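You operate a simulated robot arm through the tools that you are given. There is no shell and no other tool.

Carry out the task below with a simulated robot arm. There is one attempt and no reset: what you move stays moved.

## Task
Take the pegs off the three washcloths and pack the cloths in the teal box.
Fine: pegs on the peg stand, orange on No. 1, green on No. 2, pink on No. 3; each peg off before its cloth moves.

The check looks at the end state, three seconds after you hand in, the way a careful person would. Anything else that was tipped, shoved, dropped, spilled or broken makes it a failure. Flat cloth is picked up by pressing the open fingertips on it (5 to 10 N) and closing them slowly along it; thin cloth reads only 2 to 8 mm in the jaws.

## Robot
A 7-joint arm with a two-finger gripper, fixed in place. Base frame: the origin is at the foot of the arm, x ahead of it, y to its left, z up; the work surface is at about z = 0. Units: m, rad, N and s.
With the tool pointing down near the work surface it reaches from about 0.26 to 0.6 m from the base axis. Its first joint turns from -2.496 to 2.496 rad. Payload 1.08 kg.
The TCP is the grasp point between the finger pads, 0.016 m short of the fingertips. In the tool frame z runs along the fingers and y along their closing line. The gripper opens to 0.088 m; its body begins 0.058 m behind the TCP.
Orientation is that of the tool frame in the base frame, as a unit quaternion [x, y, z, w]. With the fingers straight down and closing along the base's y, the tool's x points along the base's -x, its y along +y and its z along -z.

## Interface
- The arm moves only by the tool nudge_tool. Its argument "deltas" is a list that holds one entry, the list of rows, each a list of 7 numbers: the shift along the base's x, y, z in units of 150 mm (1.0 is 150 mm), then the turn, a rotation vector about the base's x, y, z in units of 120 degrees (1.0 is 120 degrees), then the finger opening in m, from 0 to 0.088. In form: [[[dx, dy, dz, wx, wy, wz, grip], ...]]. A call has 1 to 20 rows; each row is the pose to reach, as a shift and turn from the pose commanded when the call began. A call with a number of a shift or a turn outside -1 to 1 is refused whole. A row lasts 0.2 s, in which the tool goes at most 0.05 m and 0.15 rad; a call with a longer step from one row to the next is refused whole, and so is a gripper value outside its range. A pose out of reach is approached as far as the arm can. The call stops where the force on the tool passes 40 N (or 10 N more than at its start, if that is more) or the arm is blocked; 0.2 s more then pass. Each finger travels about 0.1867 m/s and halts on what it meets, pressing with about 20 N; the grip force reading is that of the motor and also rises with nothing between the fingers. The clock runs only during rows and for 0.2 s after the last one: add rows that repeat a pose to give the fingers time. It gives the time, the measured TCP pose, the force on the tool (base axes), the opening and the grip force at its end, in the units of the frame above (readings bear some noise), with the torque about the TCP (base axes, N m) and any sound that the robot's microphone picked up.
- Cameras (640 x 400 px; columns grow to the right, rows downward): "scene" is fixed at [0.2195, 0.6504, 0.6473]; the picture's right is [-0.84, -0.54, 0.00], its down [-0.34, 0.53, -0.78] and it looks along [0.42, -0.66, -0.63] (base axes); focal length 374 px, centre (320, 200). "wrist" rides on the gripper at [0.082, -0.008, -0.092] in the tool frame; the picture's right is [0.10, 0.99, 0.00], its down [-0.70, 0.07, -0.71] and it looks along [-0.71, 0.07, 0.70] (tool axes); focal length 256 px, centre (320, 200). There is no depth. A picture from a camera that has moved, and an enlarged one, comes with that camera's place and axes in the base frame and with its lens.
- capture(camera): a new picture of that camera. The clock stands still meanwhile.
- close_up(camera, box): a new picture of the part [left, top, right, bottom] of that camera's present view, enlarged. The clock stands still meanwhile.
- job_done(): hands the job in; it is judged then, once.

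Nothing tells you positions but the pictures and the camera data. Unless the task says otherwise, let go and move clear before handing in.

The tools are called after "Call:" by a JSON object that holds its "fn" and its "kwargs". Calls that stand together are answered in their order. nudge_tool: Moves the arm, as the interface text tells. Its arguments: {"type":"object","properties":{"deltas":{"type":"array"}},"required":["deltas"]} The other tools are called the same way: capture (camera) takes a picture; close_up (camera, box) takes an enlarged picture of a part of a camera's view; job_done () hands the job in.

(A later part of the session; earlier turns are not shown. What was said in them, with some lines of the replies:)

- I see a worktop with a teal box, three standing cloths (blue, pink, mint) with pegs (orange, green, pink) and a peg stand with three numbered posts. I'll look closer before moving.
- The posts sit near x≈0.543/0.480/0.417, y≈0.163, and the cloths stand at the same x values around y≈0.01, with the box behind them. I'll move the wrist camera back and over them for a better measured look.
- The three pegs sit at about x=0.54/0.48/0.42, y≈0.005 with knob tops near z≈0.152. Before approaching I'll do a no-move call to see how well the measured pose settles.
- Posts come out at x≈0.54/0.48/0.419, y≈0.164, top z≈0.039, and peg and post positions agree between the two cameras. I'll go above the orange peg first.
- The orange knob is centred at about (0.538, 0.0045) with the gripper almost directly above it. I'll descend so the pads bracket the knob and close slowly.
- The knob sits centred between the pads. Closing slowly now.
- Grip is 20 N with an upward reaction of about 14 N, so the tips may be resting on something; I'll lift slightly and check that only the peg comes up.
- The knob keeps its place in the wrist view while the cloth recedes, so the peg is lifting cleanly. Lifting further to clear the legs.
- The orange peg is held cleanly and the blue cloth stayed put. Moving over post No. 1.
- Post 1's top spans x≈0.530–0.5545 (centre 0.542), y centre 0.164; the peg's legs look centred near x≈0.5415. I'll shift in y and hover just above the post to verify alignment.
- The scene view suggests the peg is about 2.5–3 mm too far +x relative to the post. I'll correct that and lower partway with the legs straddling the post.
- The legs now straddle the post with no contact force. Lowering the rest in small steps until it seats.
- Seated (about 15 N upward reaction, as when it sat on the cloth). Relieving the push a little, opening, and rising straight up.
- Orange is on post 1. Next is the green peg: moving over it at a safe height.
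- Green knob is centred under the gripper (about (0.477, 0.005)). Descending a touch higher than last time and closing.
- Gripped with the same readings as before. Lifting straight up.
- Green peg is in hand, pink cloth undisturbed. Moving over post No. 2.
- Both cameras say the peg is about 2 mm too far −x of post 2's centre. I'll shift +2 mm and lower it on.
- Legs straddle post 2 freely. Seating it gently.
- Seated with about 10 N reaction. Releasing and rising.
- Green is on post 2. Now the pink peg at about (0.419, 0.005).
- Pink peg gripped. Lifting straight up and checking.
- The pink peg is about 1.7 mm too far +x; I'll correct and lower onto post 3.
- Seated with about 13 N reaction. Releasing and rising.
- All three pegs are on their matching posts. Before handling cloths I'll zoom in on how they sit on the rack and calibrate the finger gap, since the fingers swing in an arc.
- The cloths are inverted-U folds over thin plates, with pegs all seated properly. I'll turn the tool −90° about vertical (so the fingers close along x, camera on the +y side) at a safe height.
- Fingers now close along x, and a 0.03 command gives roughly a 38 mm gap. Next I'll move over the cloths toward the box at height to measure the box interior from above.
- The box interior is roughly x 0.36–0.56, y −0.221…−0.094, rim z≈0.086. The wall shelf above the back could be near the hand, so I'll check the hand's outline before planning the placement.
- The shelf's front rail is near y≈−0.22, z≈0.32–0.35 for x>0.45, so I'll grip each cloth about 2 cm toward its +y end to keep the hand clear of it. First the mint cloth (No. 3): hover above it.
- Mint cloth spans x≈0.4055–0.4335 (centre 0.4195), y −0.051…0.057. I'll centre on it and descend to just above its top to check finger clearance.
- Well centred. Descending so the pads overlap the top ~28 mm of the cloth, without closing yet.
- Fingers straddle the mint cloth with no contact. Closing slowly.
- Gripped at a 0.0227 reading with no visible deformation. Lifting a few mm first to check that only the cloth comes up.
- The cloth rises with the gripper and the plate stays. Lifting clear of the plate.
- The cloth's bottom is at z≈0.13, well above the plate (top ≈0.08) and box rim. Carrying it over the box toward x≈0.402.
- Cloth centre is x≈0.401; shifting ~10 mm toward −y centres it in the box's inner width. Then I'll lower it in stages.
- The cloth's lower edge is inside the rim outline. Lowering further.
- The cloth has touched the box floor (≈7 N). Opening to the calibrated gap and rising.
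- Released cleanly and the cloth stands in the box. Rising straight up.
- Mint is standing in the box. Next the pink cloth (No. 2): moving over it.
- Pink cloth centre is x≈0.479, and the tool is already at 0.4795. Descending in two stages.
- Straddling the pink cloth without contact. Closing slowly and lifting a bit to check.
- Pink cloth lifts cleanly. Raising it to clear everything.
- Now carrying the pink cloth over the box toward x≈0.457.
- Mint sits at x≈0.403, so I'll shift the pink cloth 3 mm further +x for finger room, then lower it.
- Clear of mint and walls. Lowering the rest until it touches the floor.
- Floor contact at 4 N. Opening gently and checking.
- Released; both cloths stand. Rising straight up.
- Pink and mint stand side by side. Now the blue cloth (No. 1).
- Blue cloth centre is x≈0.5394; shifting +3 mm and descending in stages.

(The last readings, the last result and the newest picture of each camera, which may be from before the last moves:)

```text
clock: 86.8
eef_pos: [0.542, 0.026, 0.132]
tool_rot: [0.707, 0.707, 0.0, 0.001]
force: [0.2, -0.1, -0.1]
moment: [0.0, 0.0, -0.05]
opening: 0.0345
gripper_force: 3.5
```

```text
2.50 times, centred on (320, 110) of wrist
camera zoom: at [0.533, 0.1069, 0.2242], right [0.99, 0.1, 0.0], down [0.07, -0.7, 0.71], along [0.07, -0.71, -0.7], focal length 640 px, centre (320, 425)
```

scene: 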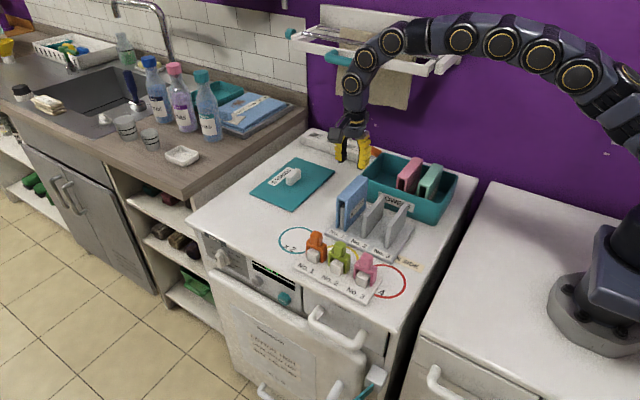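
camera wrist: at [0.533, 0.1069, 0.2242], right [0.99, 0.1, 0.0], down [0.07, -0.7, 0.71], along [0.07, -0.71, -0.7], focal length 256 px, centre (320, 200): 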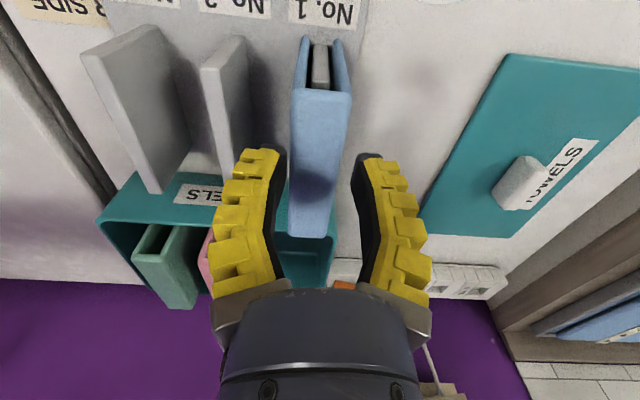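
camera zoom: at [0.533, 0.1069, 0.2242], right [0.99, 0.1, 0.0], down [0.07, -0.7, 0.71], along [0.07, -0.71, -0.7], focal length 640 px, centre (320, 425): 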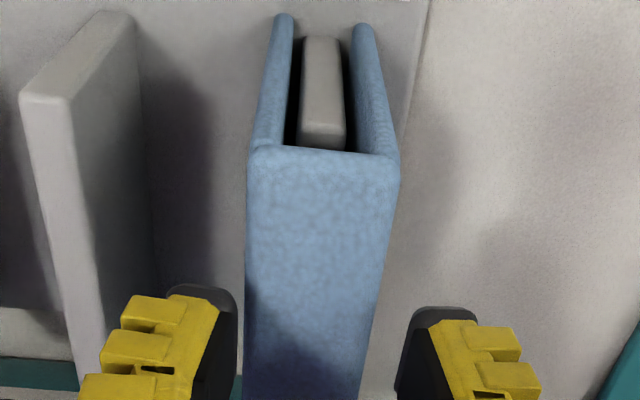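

Call:
{"fn": "nudge_tool", "kwargs": {"deltas": [[[-0.015, -0.008, 0, 0, 0, 0, 0.03], [-0.015, -0.008, -0.07, 0, 0, 0, 0.03], [-0.015, -0.008, -0.14, 0, 0, 0, 0.03], [-0.015, -0.008, -0.2, 0, 0, 0, 0.03], [-0.015, -0.008, -0.24, 0, 0, 0, 0.03], [-0.015, -0.008, -0.24, 0, 0, 0, 0.03]]]}}

Call:
{"fn": "capture", "kwargs": {"camera": "wrist"}}

Call:
{"fn": "close_up", "kwargs": {"camera": "scene", "box": [310, 130, 430, 250]}}

```text
clock: 88.2
eef_pos: [0.5397, 0.0258, 0.099]
tool_rot: [0.707, 0.707, 0.0, 0.0]
force: [-0.4, 0.0, -0.5]
moment: [0.04, 0.01, 0.0]
opening: 0.0348
gripper_force: 3.8
```

```text
taken
camera wrist: at [0.5309, 0.1068, 0.19], right [0.99, 0.1, 0.0], down [0.07, -0.7, 0.71], along [0.07, -0.71, -0.7], focal length 256 px, centre (320, 200)
```

wrist: 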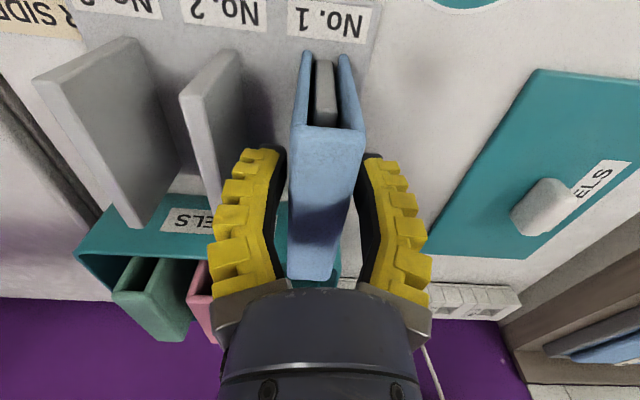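

```text
3.33 times, centred on (370, 190) of scene
camera zoom: at [0.2195, 0.6504, 0.6473], right [-0.84, -0.54, 0.0], down [-0.34, 0.53, -0.78], along [0.42, -0.66, -0.63], focal length 1246 px, centre (153, 233)
```

zoom: 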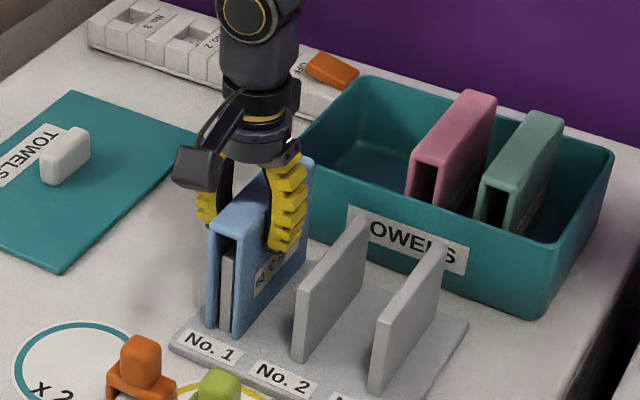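

Straddled and centred. Closing and test-lifting.

Call:
{"fn": "nudge_tool", "kwargs": {"deltas": [[[0, 0, 0, 0, 0, 0, 0.025], [0, 0, 0, 0, 0, 0, 0.02], [0, 0, 0, 0, 0, 0, 0.016], [0, 0, 0, 0, 0, 0, 0.012], [0, 0, 0, 0, 0, 0, 0.008], [0, 0, 0, 0, 0, 0, 0.005], [0, 0, 0, 0, 0, 0, 0.005]]]}}

Call:
{"fn": "nudge_tool", "kwargs": {"deltas": [[[0, 0, 0.02, 0, 0, 0, 0.005], [0, 0, 0.04, 0, 0, 0, 0.005], [0, 0, 0.07, 0, 0, 0, 0.005], [0, 0, 0.1, 0, 0, 0, 0.005]]]}}

Call:
{"fn": "capture", "kwargs": {"camera": "wrist"}}

Call:
{"fn": "close_up", "kwargs": {"camera": "scene", "box": [310, 130, 430, 250]}}

```text
clock: 89.8
eef_pos: [0.5395, 0.0253, 0.099]
tool_rot: [0.707, 0.707, 0.001, 0.0]
force: [-1.8, 0.7, 17.1]
moment: [-0.01, 0.03, -0.02]
opening: 0.0229
gripper_force: 20.1
```

```text
clock: 90.8
eef_pos: [0.5392, 0.025, 0.1131]
tool_rot: [0.707, 0.707, 0.0, 0.0]
force: [-0.1, -0.6, 0.1]
moment: [0.0, -0.01, -0.02]
opening: 0.0207
gripper_force: 19.9
```

```text
taken
camera wrist: at [0.5305, 0.1061, 0.2044], right [0.99, 0.1, 0.0], down [0.07, -0.7, 0.71], along [0.07, -0.71, -0.7], focal length 256 px, centre (320, 200)
```

wrist: 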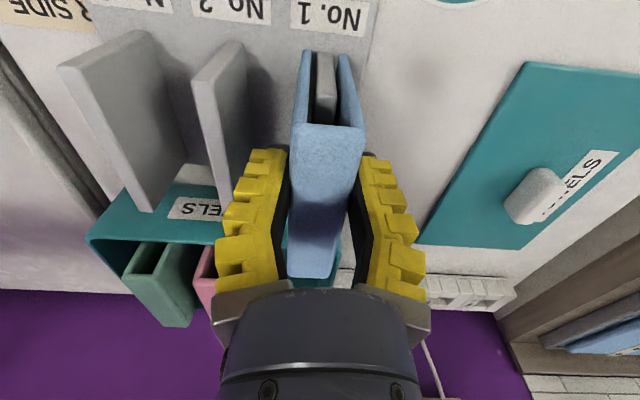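

```text
3.33 times, centred on (370, 190) of scene
camera zoom: at [0.2195, 0.6504, 0.6473], right [-0.84, -0.54, 0.0], down [-0.34, 0.53, -0.78], along [0.42, -0.66, -0.63], focal length 1246 px, centre (153, 233)
```

zoom: 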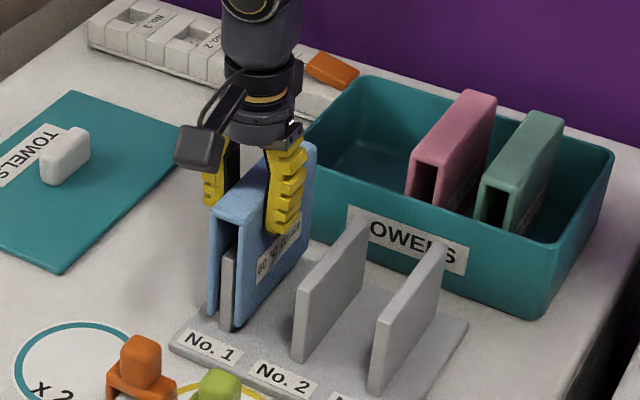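

Blue lifts cleanly too. Raising it clear of its plate and the box rim.

Call:
{"fn": "nudge_tool", "kwargs": {"deltas": [[[0, 0, 0.1, 0, 0, 0, 0.005], [0, 0, 0.2, 0, 0, 0, 0.005], [0, 0, 0.3, 0, 0, 0, 0.005], [0, 0, 0.4, 0, 0, 0, 0.005], [0, 0, 0.5, 0, 0, 0, 0.005], [0, 0, 0.62, 0, 0, 0, 0.005], [0, 0, 0.62, 0, 0, 0, 0.005]]]}}

Call:
{"fn": "nudge_tool", "kwargs": {"deltas": [[[-0.03, -0.15, 0, 0, 0, 0, 0.005], [-0.06, -0.3, 0, 0, 0, 0, 0.005], [-0.1, -0.45, 0, 0, 0, 0, 0.005], [-0.13, -0.6, 0, 0, 0, 0, 0.005], [-0.16, -0.7, 0, 0, 0, 0, 0.005], [-0.16, -0.7, 0, 0, 0, 0, 0.005]]]}}

Call:
{"fn": "capture", "kwargs": {"camera": "wrist"}}

Call:
{"fn": "close_up", "kwargs": {"camera": "scene", "box": [300, 0, 480, 240]}}

```text
clock: 92.4
eef_pos: [0.5406, 0.0252, 0.2056]
tool_rot: [0.707, 0.707, 0.0, 0.0]
force: [0.6, 0.2, -0.7]
moment: [0.02, 0.0, -0.01]
opening: 0.0201
gripper_force: 20.4
```

```text
clock: 93.8
eef_pos: [0.516, -0.0798, 0.2053]
tool_rot: [0.707, 0.707, 0.0, -0.001]
force: [-1.5, 1.4, -1.1]
moment: [-0.01, -0.02, -0.01]
opening: 0.0203
gripper_force: 20.3
```

```text
taken
camera wrist: at [0.5069, 0.0019, 0.2977], right [0.99, 0.1, 0.0], down [0.07, -0.7, 0.71], along [0.07, -0.71, -0.7], focal length 256 px, centre (320, 200)
```

wrist: 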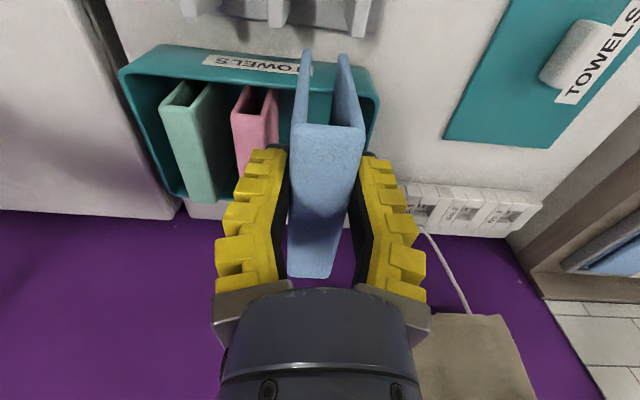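

```text
1.67 times, centred on (390, 120) of scene
camera zoom: at [0.2195, 0.6504, 0.6473], right [-0.84, -0.54, 0.0], down [-0.34, 0.53, -0.78], along [0.42, -0.66, -0.63], focal length 623 px, centre (203, 333)
```

zoom: 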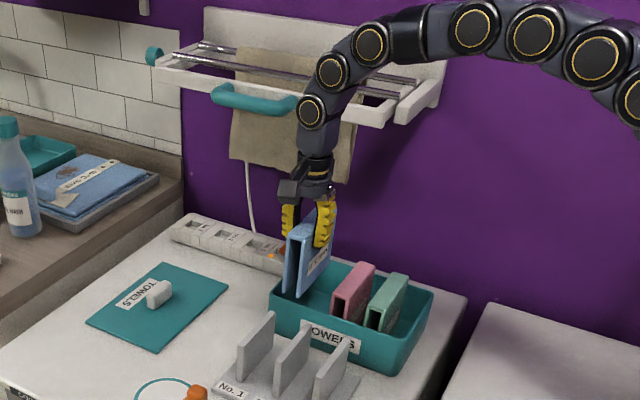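

Call:
{"fn": "close_up", "kwargs": {"camera": "wrist", "box": [110, 30, 430, 230]}}

Call:
{"fn": "close_up", "kwargs": {"camera": "scene", "box": [340, 120, 480, 230]}}

```text
2.00 times, centred on (270, 130) of wrist
camera zoom: at [0.5069, 0.0019, 0.2977], right [0.99, 0.1, 0.0], down [0.07, -0.7, 0.71], along [0.07, -0.71, -0.7], focal length 512 px, centre (420, 340)
```

zoom: 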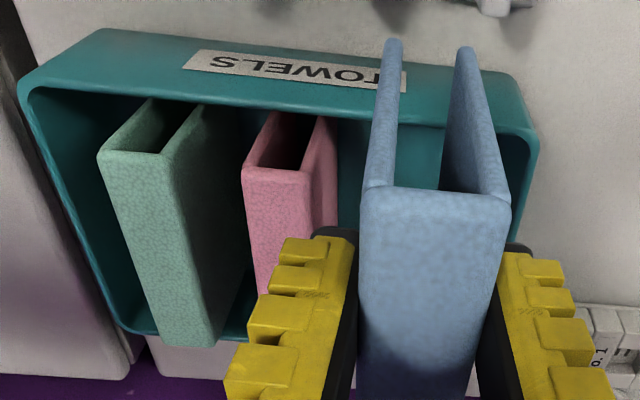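

```text
3.64 times, centred on (410, 175) of scene
camera zoom: at [0.2195, 0.6504, 0.6473], right [-0.84, -0.54, 0.0], down [-0.34, 0.53, -0.78], along [0.42, -0.66, -0.63], focal length 1360 px, centre (-7, 291)
```

zoom: 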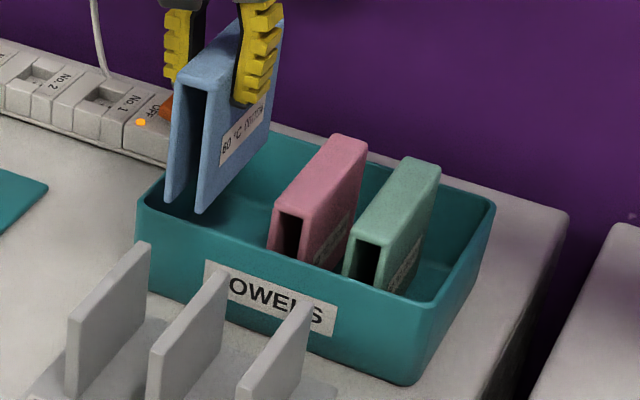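

Pink is at x≈0.459 and the box's far wall at ≈0.558, so blue centred at ≈0.515 leaves equal gaps. Moving to y target and lowering partway.

Call:
{"fn": "nudge_tool", "kwargs": {"deltas": [[[0.003, -0.13, 0, 0, 0, 0, 0.005], [0.003, -0.26, 0, 0, 0, 0, 0.005], [0.003, -0.38, 0, 0, 0, 0, 0.005], [0.003, -0.38, -0.05, 0, 0, 0, 0.005], [0.003, -0.38, -0.15, 0, 0, 0, 0.005], [0.003, -0.38, -0.15, 0, 0, 0, 0.005]]]}}

Call:
{"fn": "capture", "kwargs": {"camera": "wrist"}}

Call:
{"fn": "close_up", "kwargs": {"camera": "scene", "box": [300, 20, 480, 230]}}

```text
clock: 95.2
eef_pos: [0.5177, -0.1374, 0.1842]
tool_rot: [0.707, 0.707, 0.0, -0.001]
force: [-0.4, -1.0, 0.0]
moment: [0.02, -0.02, 0.02]
opening: 0.0201
gripper_force: 20.3
```

```text
taken
camera wrist: at [0.5084, -0.0557, 0.2755], right [0.99, 0.1, 0.0], down [0.07, -0.7, 0.71], along [0.07, -0.71, -0.7], focal length 256 px, centre (320, 200)
```

wrist: 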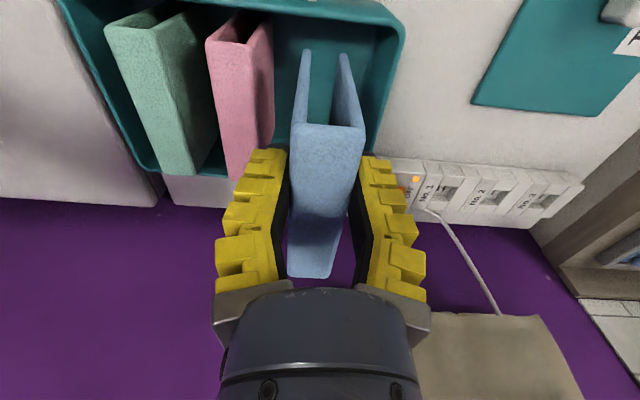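

```text
1.90 times, centred on (390, 125) of scene
camera zoom: at [0.2195, 0.6504, 0.6473], right [-0.84, -0.54, 0.0], down [-0.34, 0.53, -0.78], along [0.42, -0.66, -0.63], focal length 712 px, centre (187, 343)
```

zoom: 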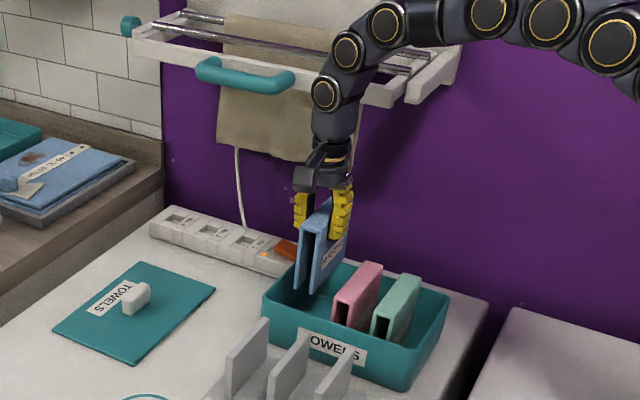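

Call:
{"fn": "close_up", "kwargs": {"camera": "wrist", "box": [130, 0, 450, 200]}}

Call:
{"fn": "close_up", "kwargs": {"camera": "scene", "box": [350, 0, 470, 120]}}

```text
2.00 times, centred on (290, 100) of wrist
camera zoom: at [0.5084, -0.0557, 0.2755], right [0.99, 0.1, 0.0], down [0.07, -0.7, 0.71], along [0.07, -0.71, -0.7], focal length 512 px, centre (380, 400)
```

zoom: 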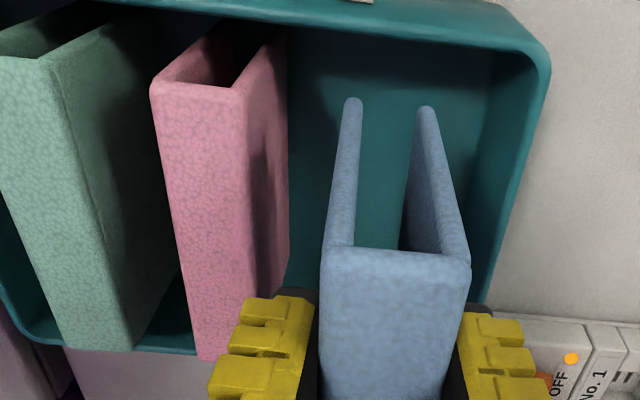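

```text
3.33 times, centred on (410, 60) of scene
camera zoom: at [0.2195, 0.6504, 0.6473], right [-0.84, -0.54, 0.0], down [-0.34, 0.53, -0.78], along [0.42, -0.66, -0.63], focal length 1246 px, centre (20, 667)
```

zoom: 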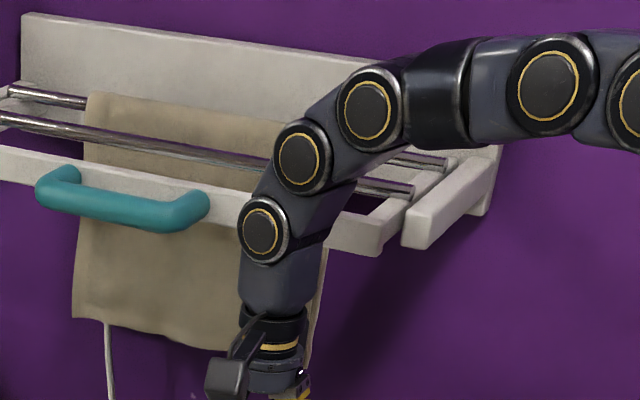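

Gaps to pink and to the wall are both about 30 mm. Lowering the blue cloth into the box.

Call:
{"fn": "nudge_tool", "kwargs": {"deltas": [[[0, 0, -0.1, 0, 0, 0, 0.005], [0, 0, -0.2, 0, 0, 0, 0.005], [0, 0, -0.3, 0, 0, 0, 0.005], [0, 0, -0.4, 0, 0, 0, 0.005], [0, 0, -0.47, 0, 0, 0, 0.005], [0, 0, -0.47, 0, 0, 0, 0.005]]]}}

Call:
{"fn": "capture", "kwargs": {"camera": "wrist"}}

Call:
{"fn": "close_up", "kwargs": {"camera": "scene", "box": [340, 100, 480, 230]}}

```text
clock: 96.6
eef_pos: [0.5169, -0.1362, 0.111]
tool_rot: [0.707, 0.707, 0.0, -0.001]
force: [-0.6, 0.0, -0.1]
moment: [0.04, 0.04, 0.0]
opening: 0.0201
gripper_force: 19.6
```

```text
taken
camera wrist: at [0.5076, -0.0554, 0.2044], right [0.99, 0.1, 0.0], down [0.07, -0.7, 0.71], along [0.07, -0.71, -0.7], focal length 256 px, centre (320, 200)
```

wrist: 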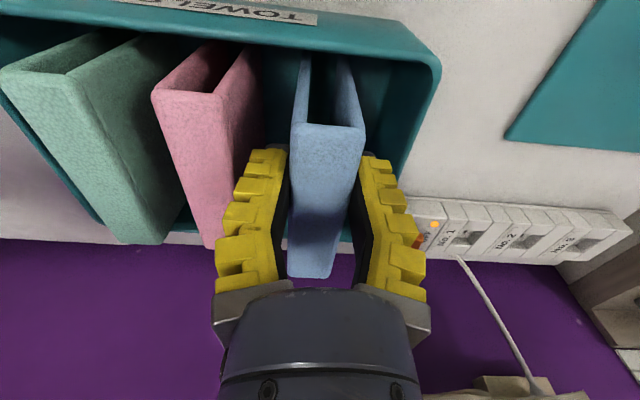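

```text
3.08 times, centred on (410, 165) of scene
camera zoom: at [0.2195, 0.6504, 0.6473], right [-0.84, -0.54, 0.0], down [-0.34, 0.53, -0.78], along [0.42, -0.66, -0.63], focal length 1151 px, centre (43, 308)
```

zoom: 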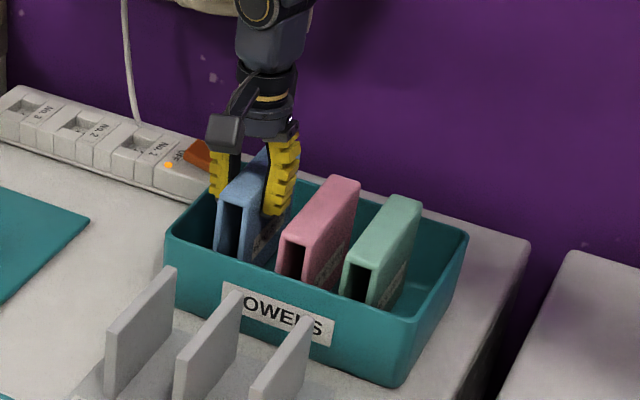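

Call:
{"fn": "nudge_tool", "kwargs": {"deltas": [[[0, 0, -0.03, 0, 0, 0, 0.005], [0, 0, -0.06, 0, 0, 0, 0.005], [0, 0, -0.085, 0, 0, 0, 0.005], [0, 0, -0.085, 0, 0, 0, 0.005]]]}}

Call:
{"fn": "nudge_tool", "kwargs": {"deltas": [[[0, 0, -0.01, 0, 0, 0, 0.005], [0, 0, -0.02, 0, 0, 0, 0.005], [0, 0, -0.02, 0, 0, 0, 0.005]]]}}

```text
clock: 97.6
eef_pos: [0.5167, -0.1371, 0.099]
tool_rot: [0.707, 0.707, 0.0, -0.001]
force: [0.8, 0.0, 0.0]
moment: [0.01, 0.0, 0.02]
opening: 0.0205
gripper_force: 19.7
```

```text
clock: 98.4
eef_pos: [0.5177, -0.1373, 0.0964]
tool_rot: [0.707, 0.707, 0.0, 0.0]
force: [0.1, 0.0, -0.5]
moment: [0.01, 0.02, 0.03]
opening: 0.0202
gripper_force: 19.8
```

Call:
{"fn": "nudge_tool", "kwargs": {"deltas": [[[0, 0, -0.008, 0, 0, 0, 0.005], [0, 0, -0.015, 0, 0, 0, 0.005], [0, 0, -0.015, 0, 0, 0, 0.005]]]}}

```text
clock: 99.2
eef_pos: [0.5182, -0.1378, 0.0951]
tool_rot: [0.708, 0.707, 0.001, 0.0]
force: [-2.6, 1.4, 10.5]
moment: [0.0, 0.12, -0.04]
opening: 0.021
gripper_force: 20.4
```

Floor contact. Backing off slightly and opening to a modest gap.

Call:
{"fn": "nudge_tool", "kwargs": {"deltas": [[[0, 0, 0.005, 0, 0, 0, 0.008], [0, 0, 0.005, 0, 0, 0, 0.014], [0, 0, 0.005, 0, 0, 0, 0.018], [0, 0, 0.005, 0, 0, 0, 0.021], [0, 0, 0.005, 0, 0, 0, 0.023], [0, 0, 0.005, 0, 0, 0, 0.023], [0, 0, 0.005, 0, 0, 0, 0.023]]]}}

Call:
{"fn": "capture", "kwargs": {"camera": "wrist"}}

Call:
{"fn": "close_up", "kwargs": {"camera": "scene", "box": [340, 100, 480, 230]}}

```text
clock: 100.8
eef_pos: [0.5191, -0.1376, 0.0948]
tool_rot: [0.707, 0.707, 0.0, 0.0]
force: [-0.1, -0.2, 0.1]
moment: [0.01, 0.02, -0.02]
opening: 0.0247
gripper_force: 3.6
```

```text
taken
camera wrist: at [0.5088, -0.0564, 0.187], right [0.99, 0.1, 0.0], down [0.07, -0.7, 0.71], along [0.07, -0.71, -0.7], focal length 256 px, centre (320, 200)
```

wrist: 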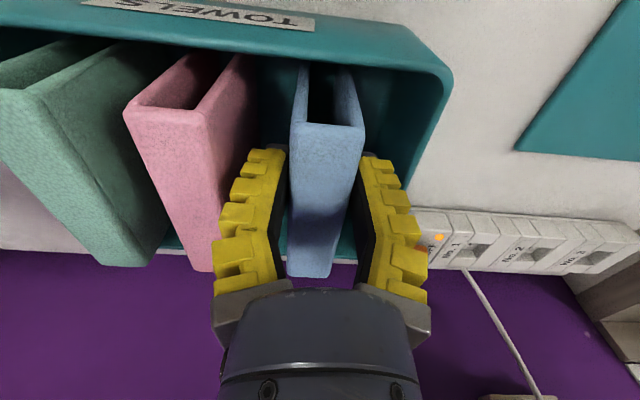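

```text
3.08 times, centred on (410, 165) of scene
camera zoom: at [0.2195, 0.6504, 0.6473], right [-0.84, -0.54, 0.0], down [-0.34, 0.53, -0.78], along [0.42, -0.66, -0.63], focal length 1151 px, centre (43, 308)
```

zoom: 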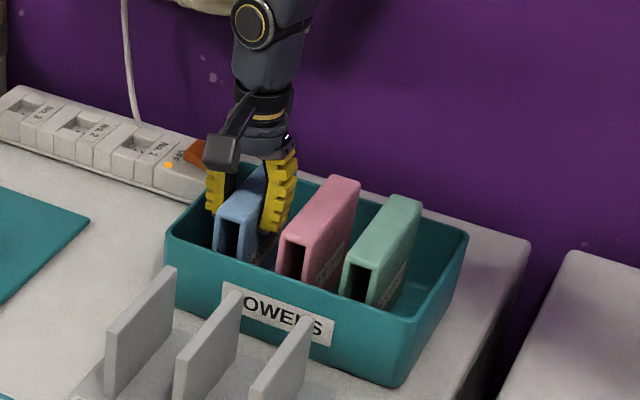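

Fingers are just off the cloth; opening slightly more, then rising straight up.

Call:
{"fn": "nudge_tool", "kwargs": {"deltas": [[[0, 0, 0, 0, 0, 0, 0.025], [0, 0, 0, 0, 0, 0, 0.026], [0, 0, 0, 0, 0, 0, 0.026]]]}}

Call:
{"fn": "nudge_tool", "kwargs": {"deltas": [[[0, 0, 0.03, 0, 0, 0, 0.026], [0, 0, 0.07, 0, 0, 0, 0.026], [0, 0, 0.12, 0, 0, 0, 0.026], [0, 0, 0.2, 0, 0, 0, 0.026], [0, 0, 0.2, 0, 0, 0, 0.026]]]}}

Call:
{"fn": "capture", "kwargs": {"camera": "wrist"}}

Call:
{"fn": "close_up", "kwargs": {"camera": "scene", "box": [340, 100, 480, 230]}}

```text
clock: 101.6
eef_pos: [0.5177, -0.1374, 0.0954]
tool_rot: [0.707, 0.707, 0.0, 0.001]
force: [-0.1, -0.8, -0.7]
moment: [-0.01, 0.02, -0.03]
opening: 0.0307
gripper_force: 3.5
```

```text
clock: 102.8
eef_pos: [0.5175, -0.1361, 0.1246]
tool_rot: [0.707, 0.707, -0.001, -0.001]
force: [0.2, 0.2, 0.4]
moment: [0.01, 0.02, -0.03]
opening: 0.031
gripper_force: 3.6
```

```text
taken
camera wrist: at [0.5085, -0.0545, 0.2169], right [0.99, 0.1, 0.0], down [0.07, -0.7, 0.71], along [0.07, -0.71, -0.7], focal length 256 px, centre (320, 200)
```

wrist: 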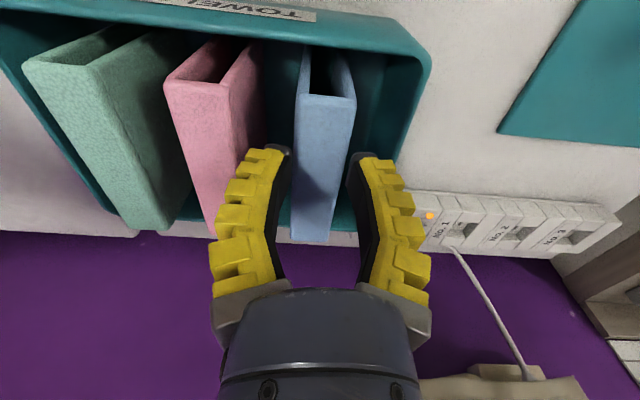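

```text
3.08 times, centred on (410, 165) of scene
camera zoom: at [0.2195, 0.6504, 0.6473], right [-0.84, -0.54, 0.0], down [-0.34, 0.53, -0.78], along [0.42, -0.66, -0.63], focal length 1151 px, centre (43, 308)
```

zoom: 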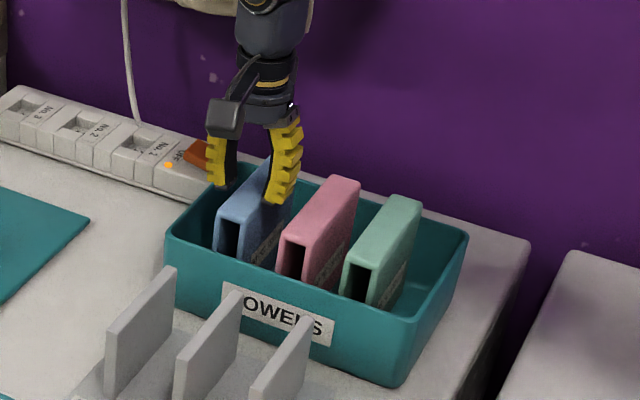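

All three cloths stand in the box. Retreating up, then away from the shelf toward the front.

Call:
{"fn": "nudge_tool", "kwargs": {"deltas": [[[0, 0, 0.15, 0, 0, 0, 0.03], [0, 0, 0.35, 0, 0, 0, 0.03], [0, 0, 0.5, 0, 0, 0, 0.03], [-0.05, 0.2, 0.5, 0, 0, 0, 0.03], [-0.15, 0.45, 0.5, 0, 0, 0, 0.03], [-0.3, 0.7, 0.6, 0, 0, 0, 0.03], [-0.45, 0.95, 0.75, 0, 0, 0, 0.03], [-0.6, 1.0, 0.9, 0, 0, 0, 0.03], [-0.6, 1.0, 0.9, 0, 0, 0, 0.03]]]}}

Call:
{"fn": "capture", "kwargs": {"camera": "scene"}}

Call:
{"fn": "close_up", "kwargs": {"camera": "scene", "box": [260, 130, 480, 310]}}

Call:
{"fn": "capture", "kwargs": {"camera": "wrist"}}

```text
clock: 104.8
eef_pos: [0.4251, 0.0127, 0.2586]
tool_rot: [0.707, 0.707, 0.001, 0.0]
force: [0.4, 0.2, 1.1]
moment: [-0.03, 0.0, -0.02]
opening: 0.0349
gripper_force: 3.6
```

```text
taken
```

scene: 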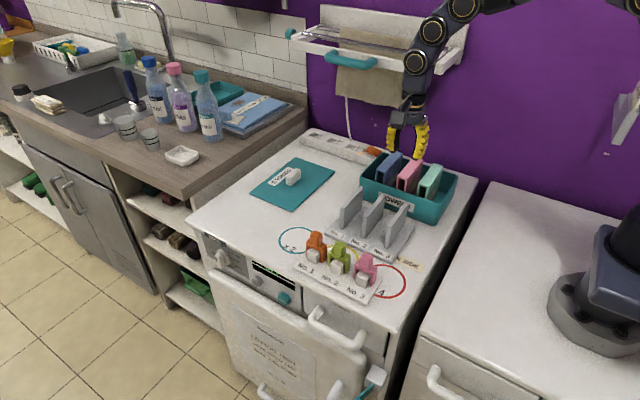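

```text
2.22 times, centred on (370, 220) of scene
camera zoom: at [0.2195, 0.6504, 0.6473], right [-0.84, -0.54, 0.0], down [-0.34, 0.53, -0.78], along [0.42, -0.66, -0.63], focal length 831 px, centre (209, 156)
```

zoom: 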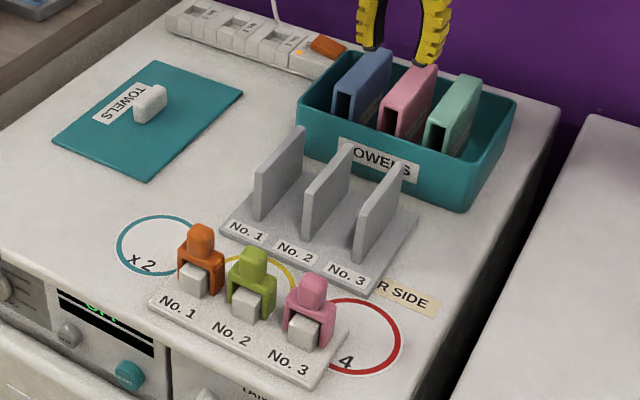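

```text
taken
camera wrist: at [0.4165, 0.0944, 0.3507], right [0.99, 0.1, 0.0], down [0.07, -0.7, 0.71], along [0.07, -0.71, -0.7], focal length 256 px, centre (320, 200)
```

wrist: 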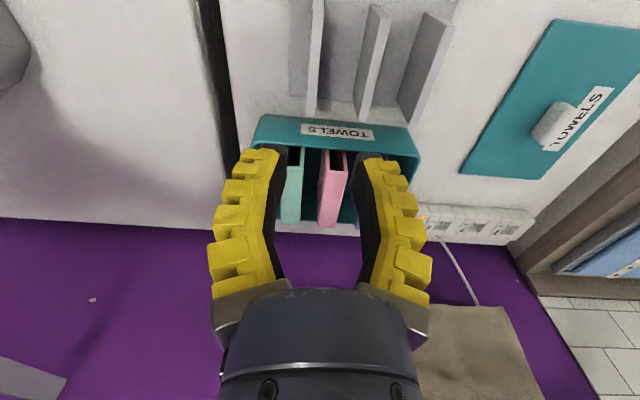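

All pegs are on their matching posts (orange 1, green 2, pink 3), and all three cloths stand inside the teal box. I'll take one last close look before handing in.

Call:
{"fn": "close_up", "kwargs": {"camera": "scene", "box": [295, 225, 385, 300]}}

Call:
{"fn": "close_up", "kwargs": {"camera": "scene", "box": [350, 140, 470, 230]}}

```text
5.33 times, centred on (340, 262) of scene
camera zoom: at [0.2195, 0.6504, 0.6473], right [-0.84, -0.54, 0.0], down [-0.34, 0.53, -0.78], along [0.42, -0.66, -0.63], focal length 1994 px, centre (213, -133)
```

zoom: 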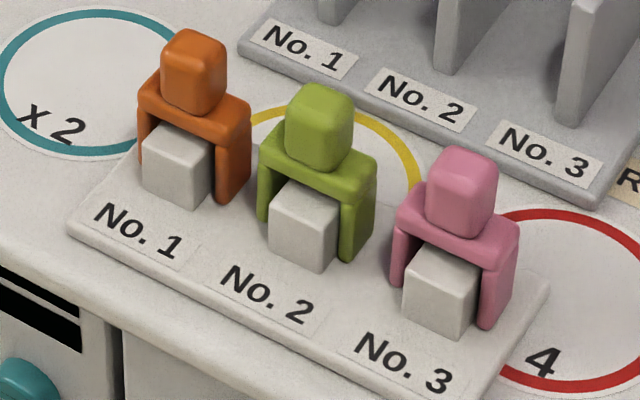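

```text
4.44 times, centred on (410, 185) of scene
camera zoom: at [0.2195, 0.6504, 0.6473], right [-0.84, -0.54, 0.0], down [-0.34, 0.53, -0.78], along [0.42, -0.66, -0.63], focal length 1662 px, centre (-80, 267)
```

zoom: 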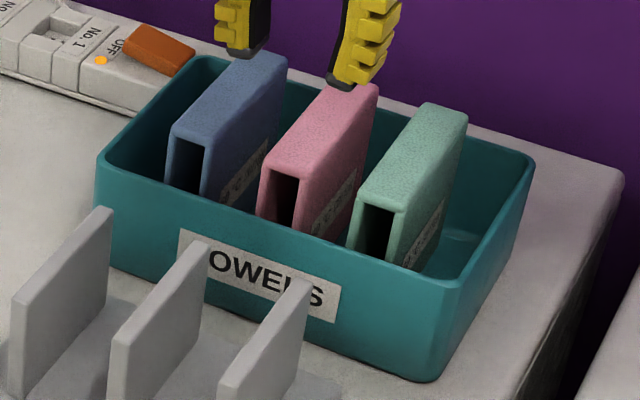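

The close-ups confirm it: each peg is fully seated on its own post, the three cloths stand upright in the box, nothing else has moved, and the gripper is clear. Handing in.

Call:
{"fn": "job_done", "kwargs": {}}

```text
The job is handed in.
```

The pegs are off all three washcloths and the cloths are packed in the teal box; I've handed the job in. I don't have the check's verdict yet.

- **Pegs:** orange is on No. 1, green on No. 2 and pink on No. 3, each seated on its post. All three came off before any cloth moved.
- **Cloths:** blue, pink and mint stand upright side by side in the box. They stick up about 2 cm above the rim.
- **Everything else:** nothing else shows as moved in the last pictures. I left the box's lid on the worktop, since the task didn't ask for it, and the cloths stand too tall for it to close.
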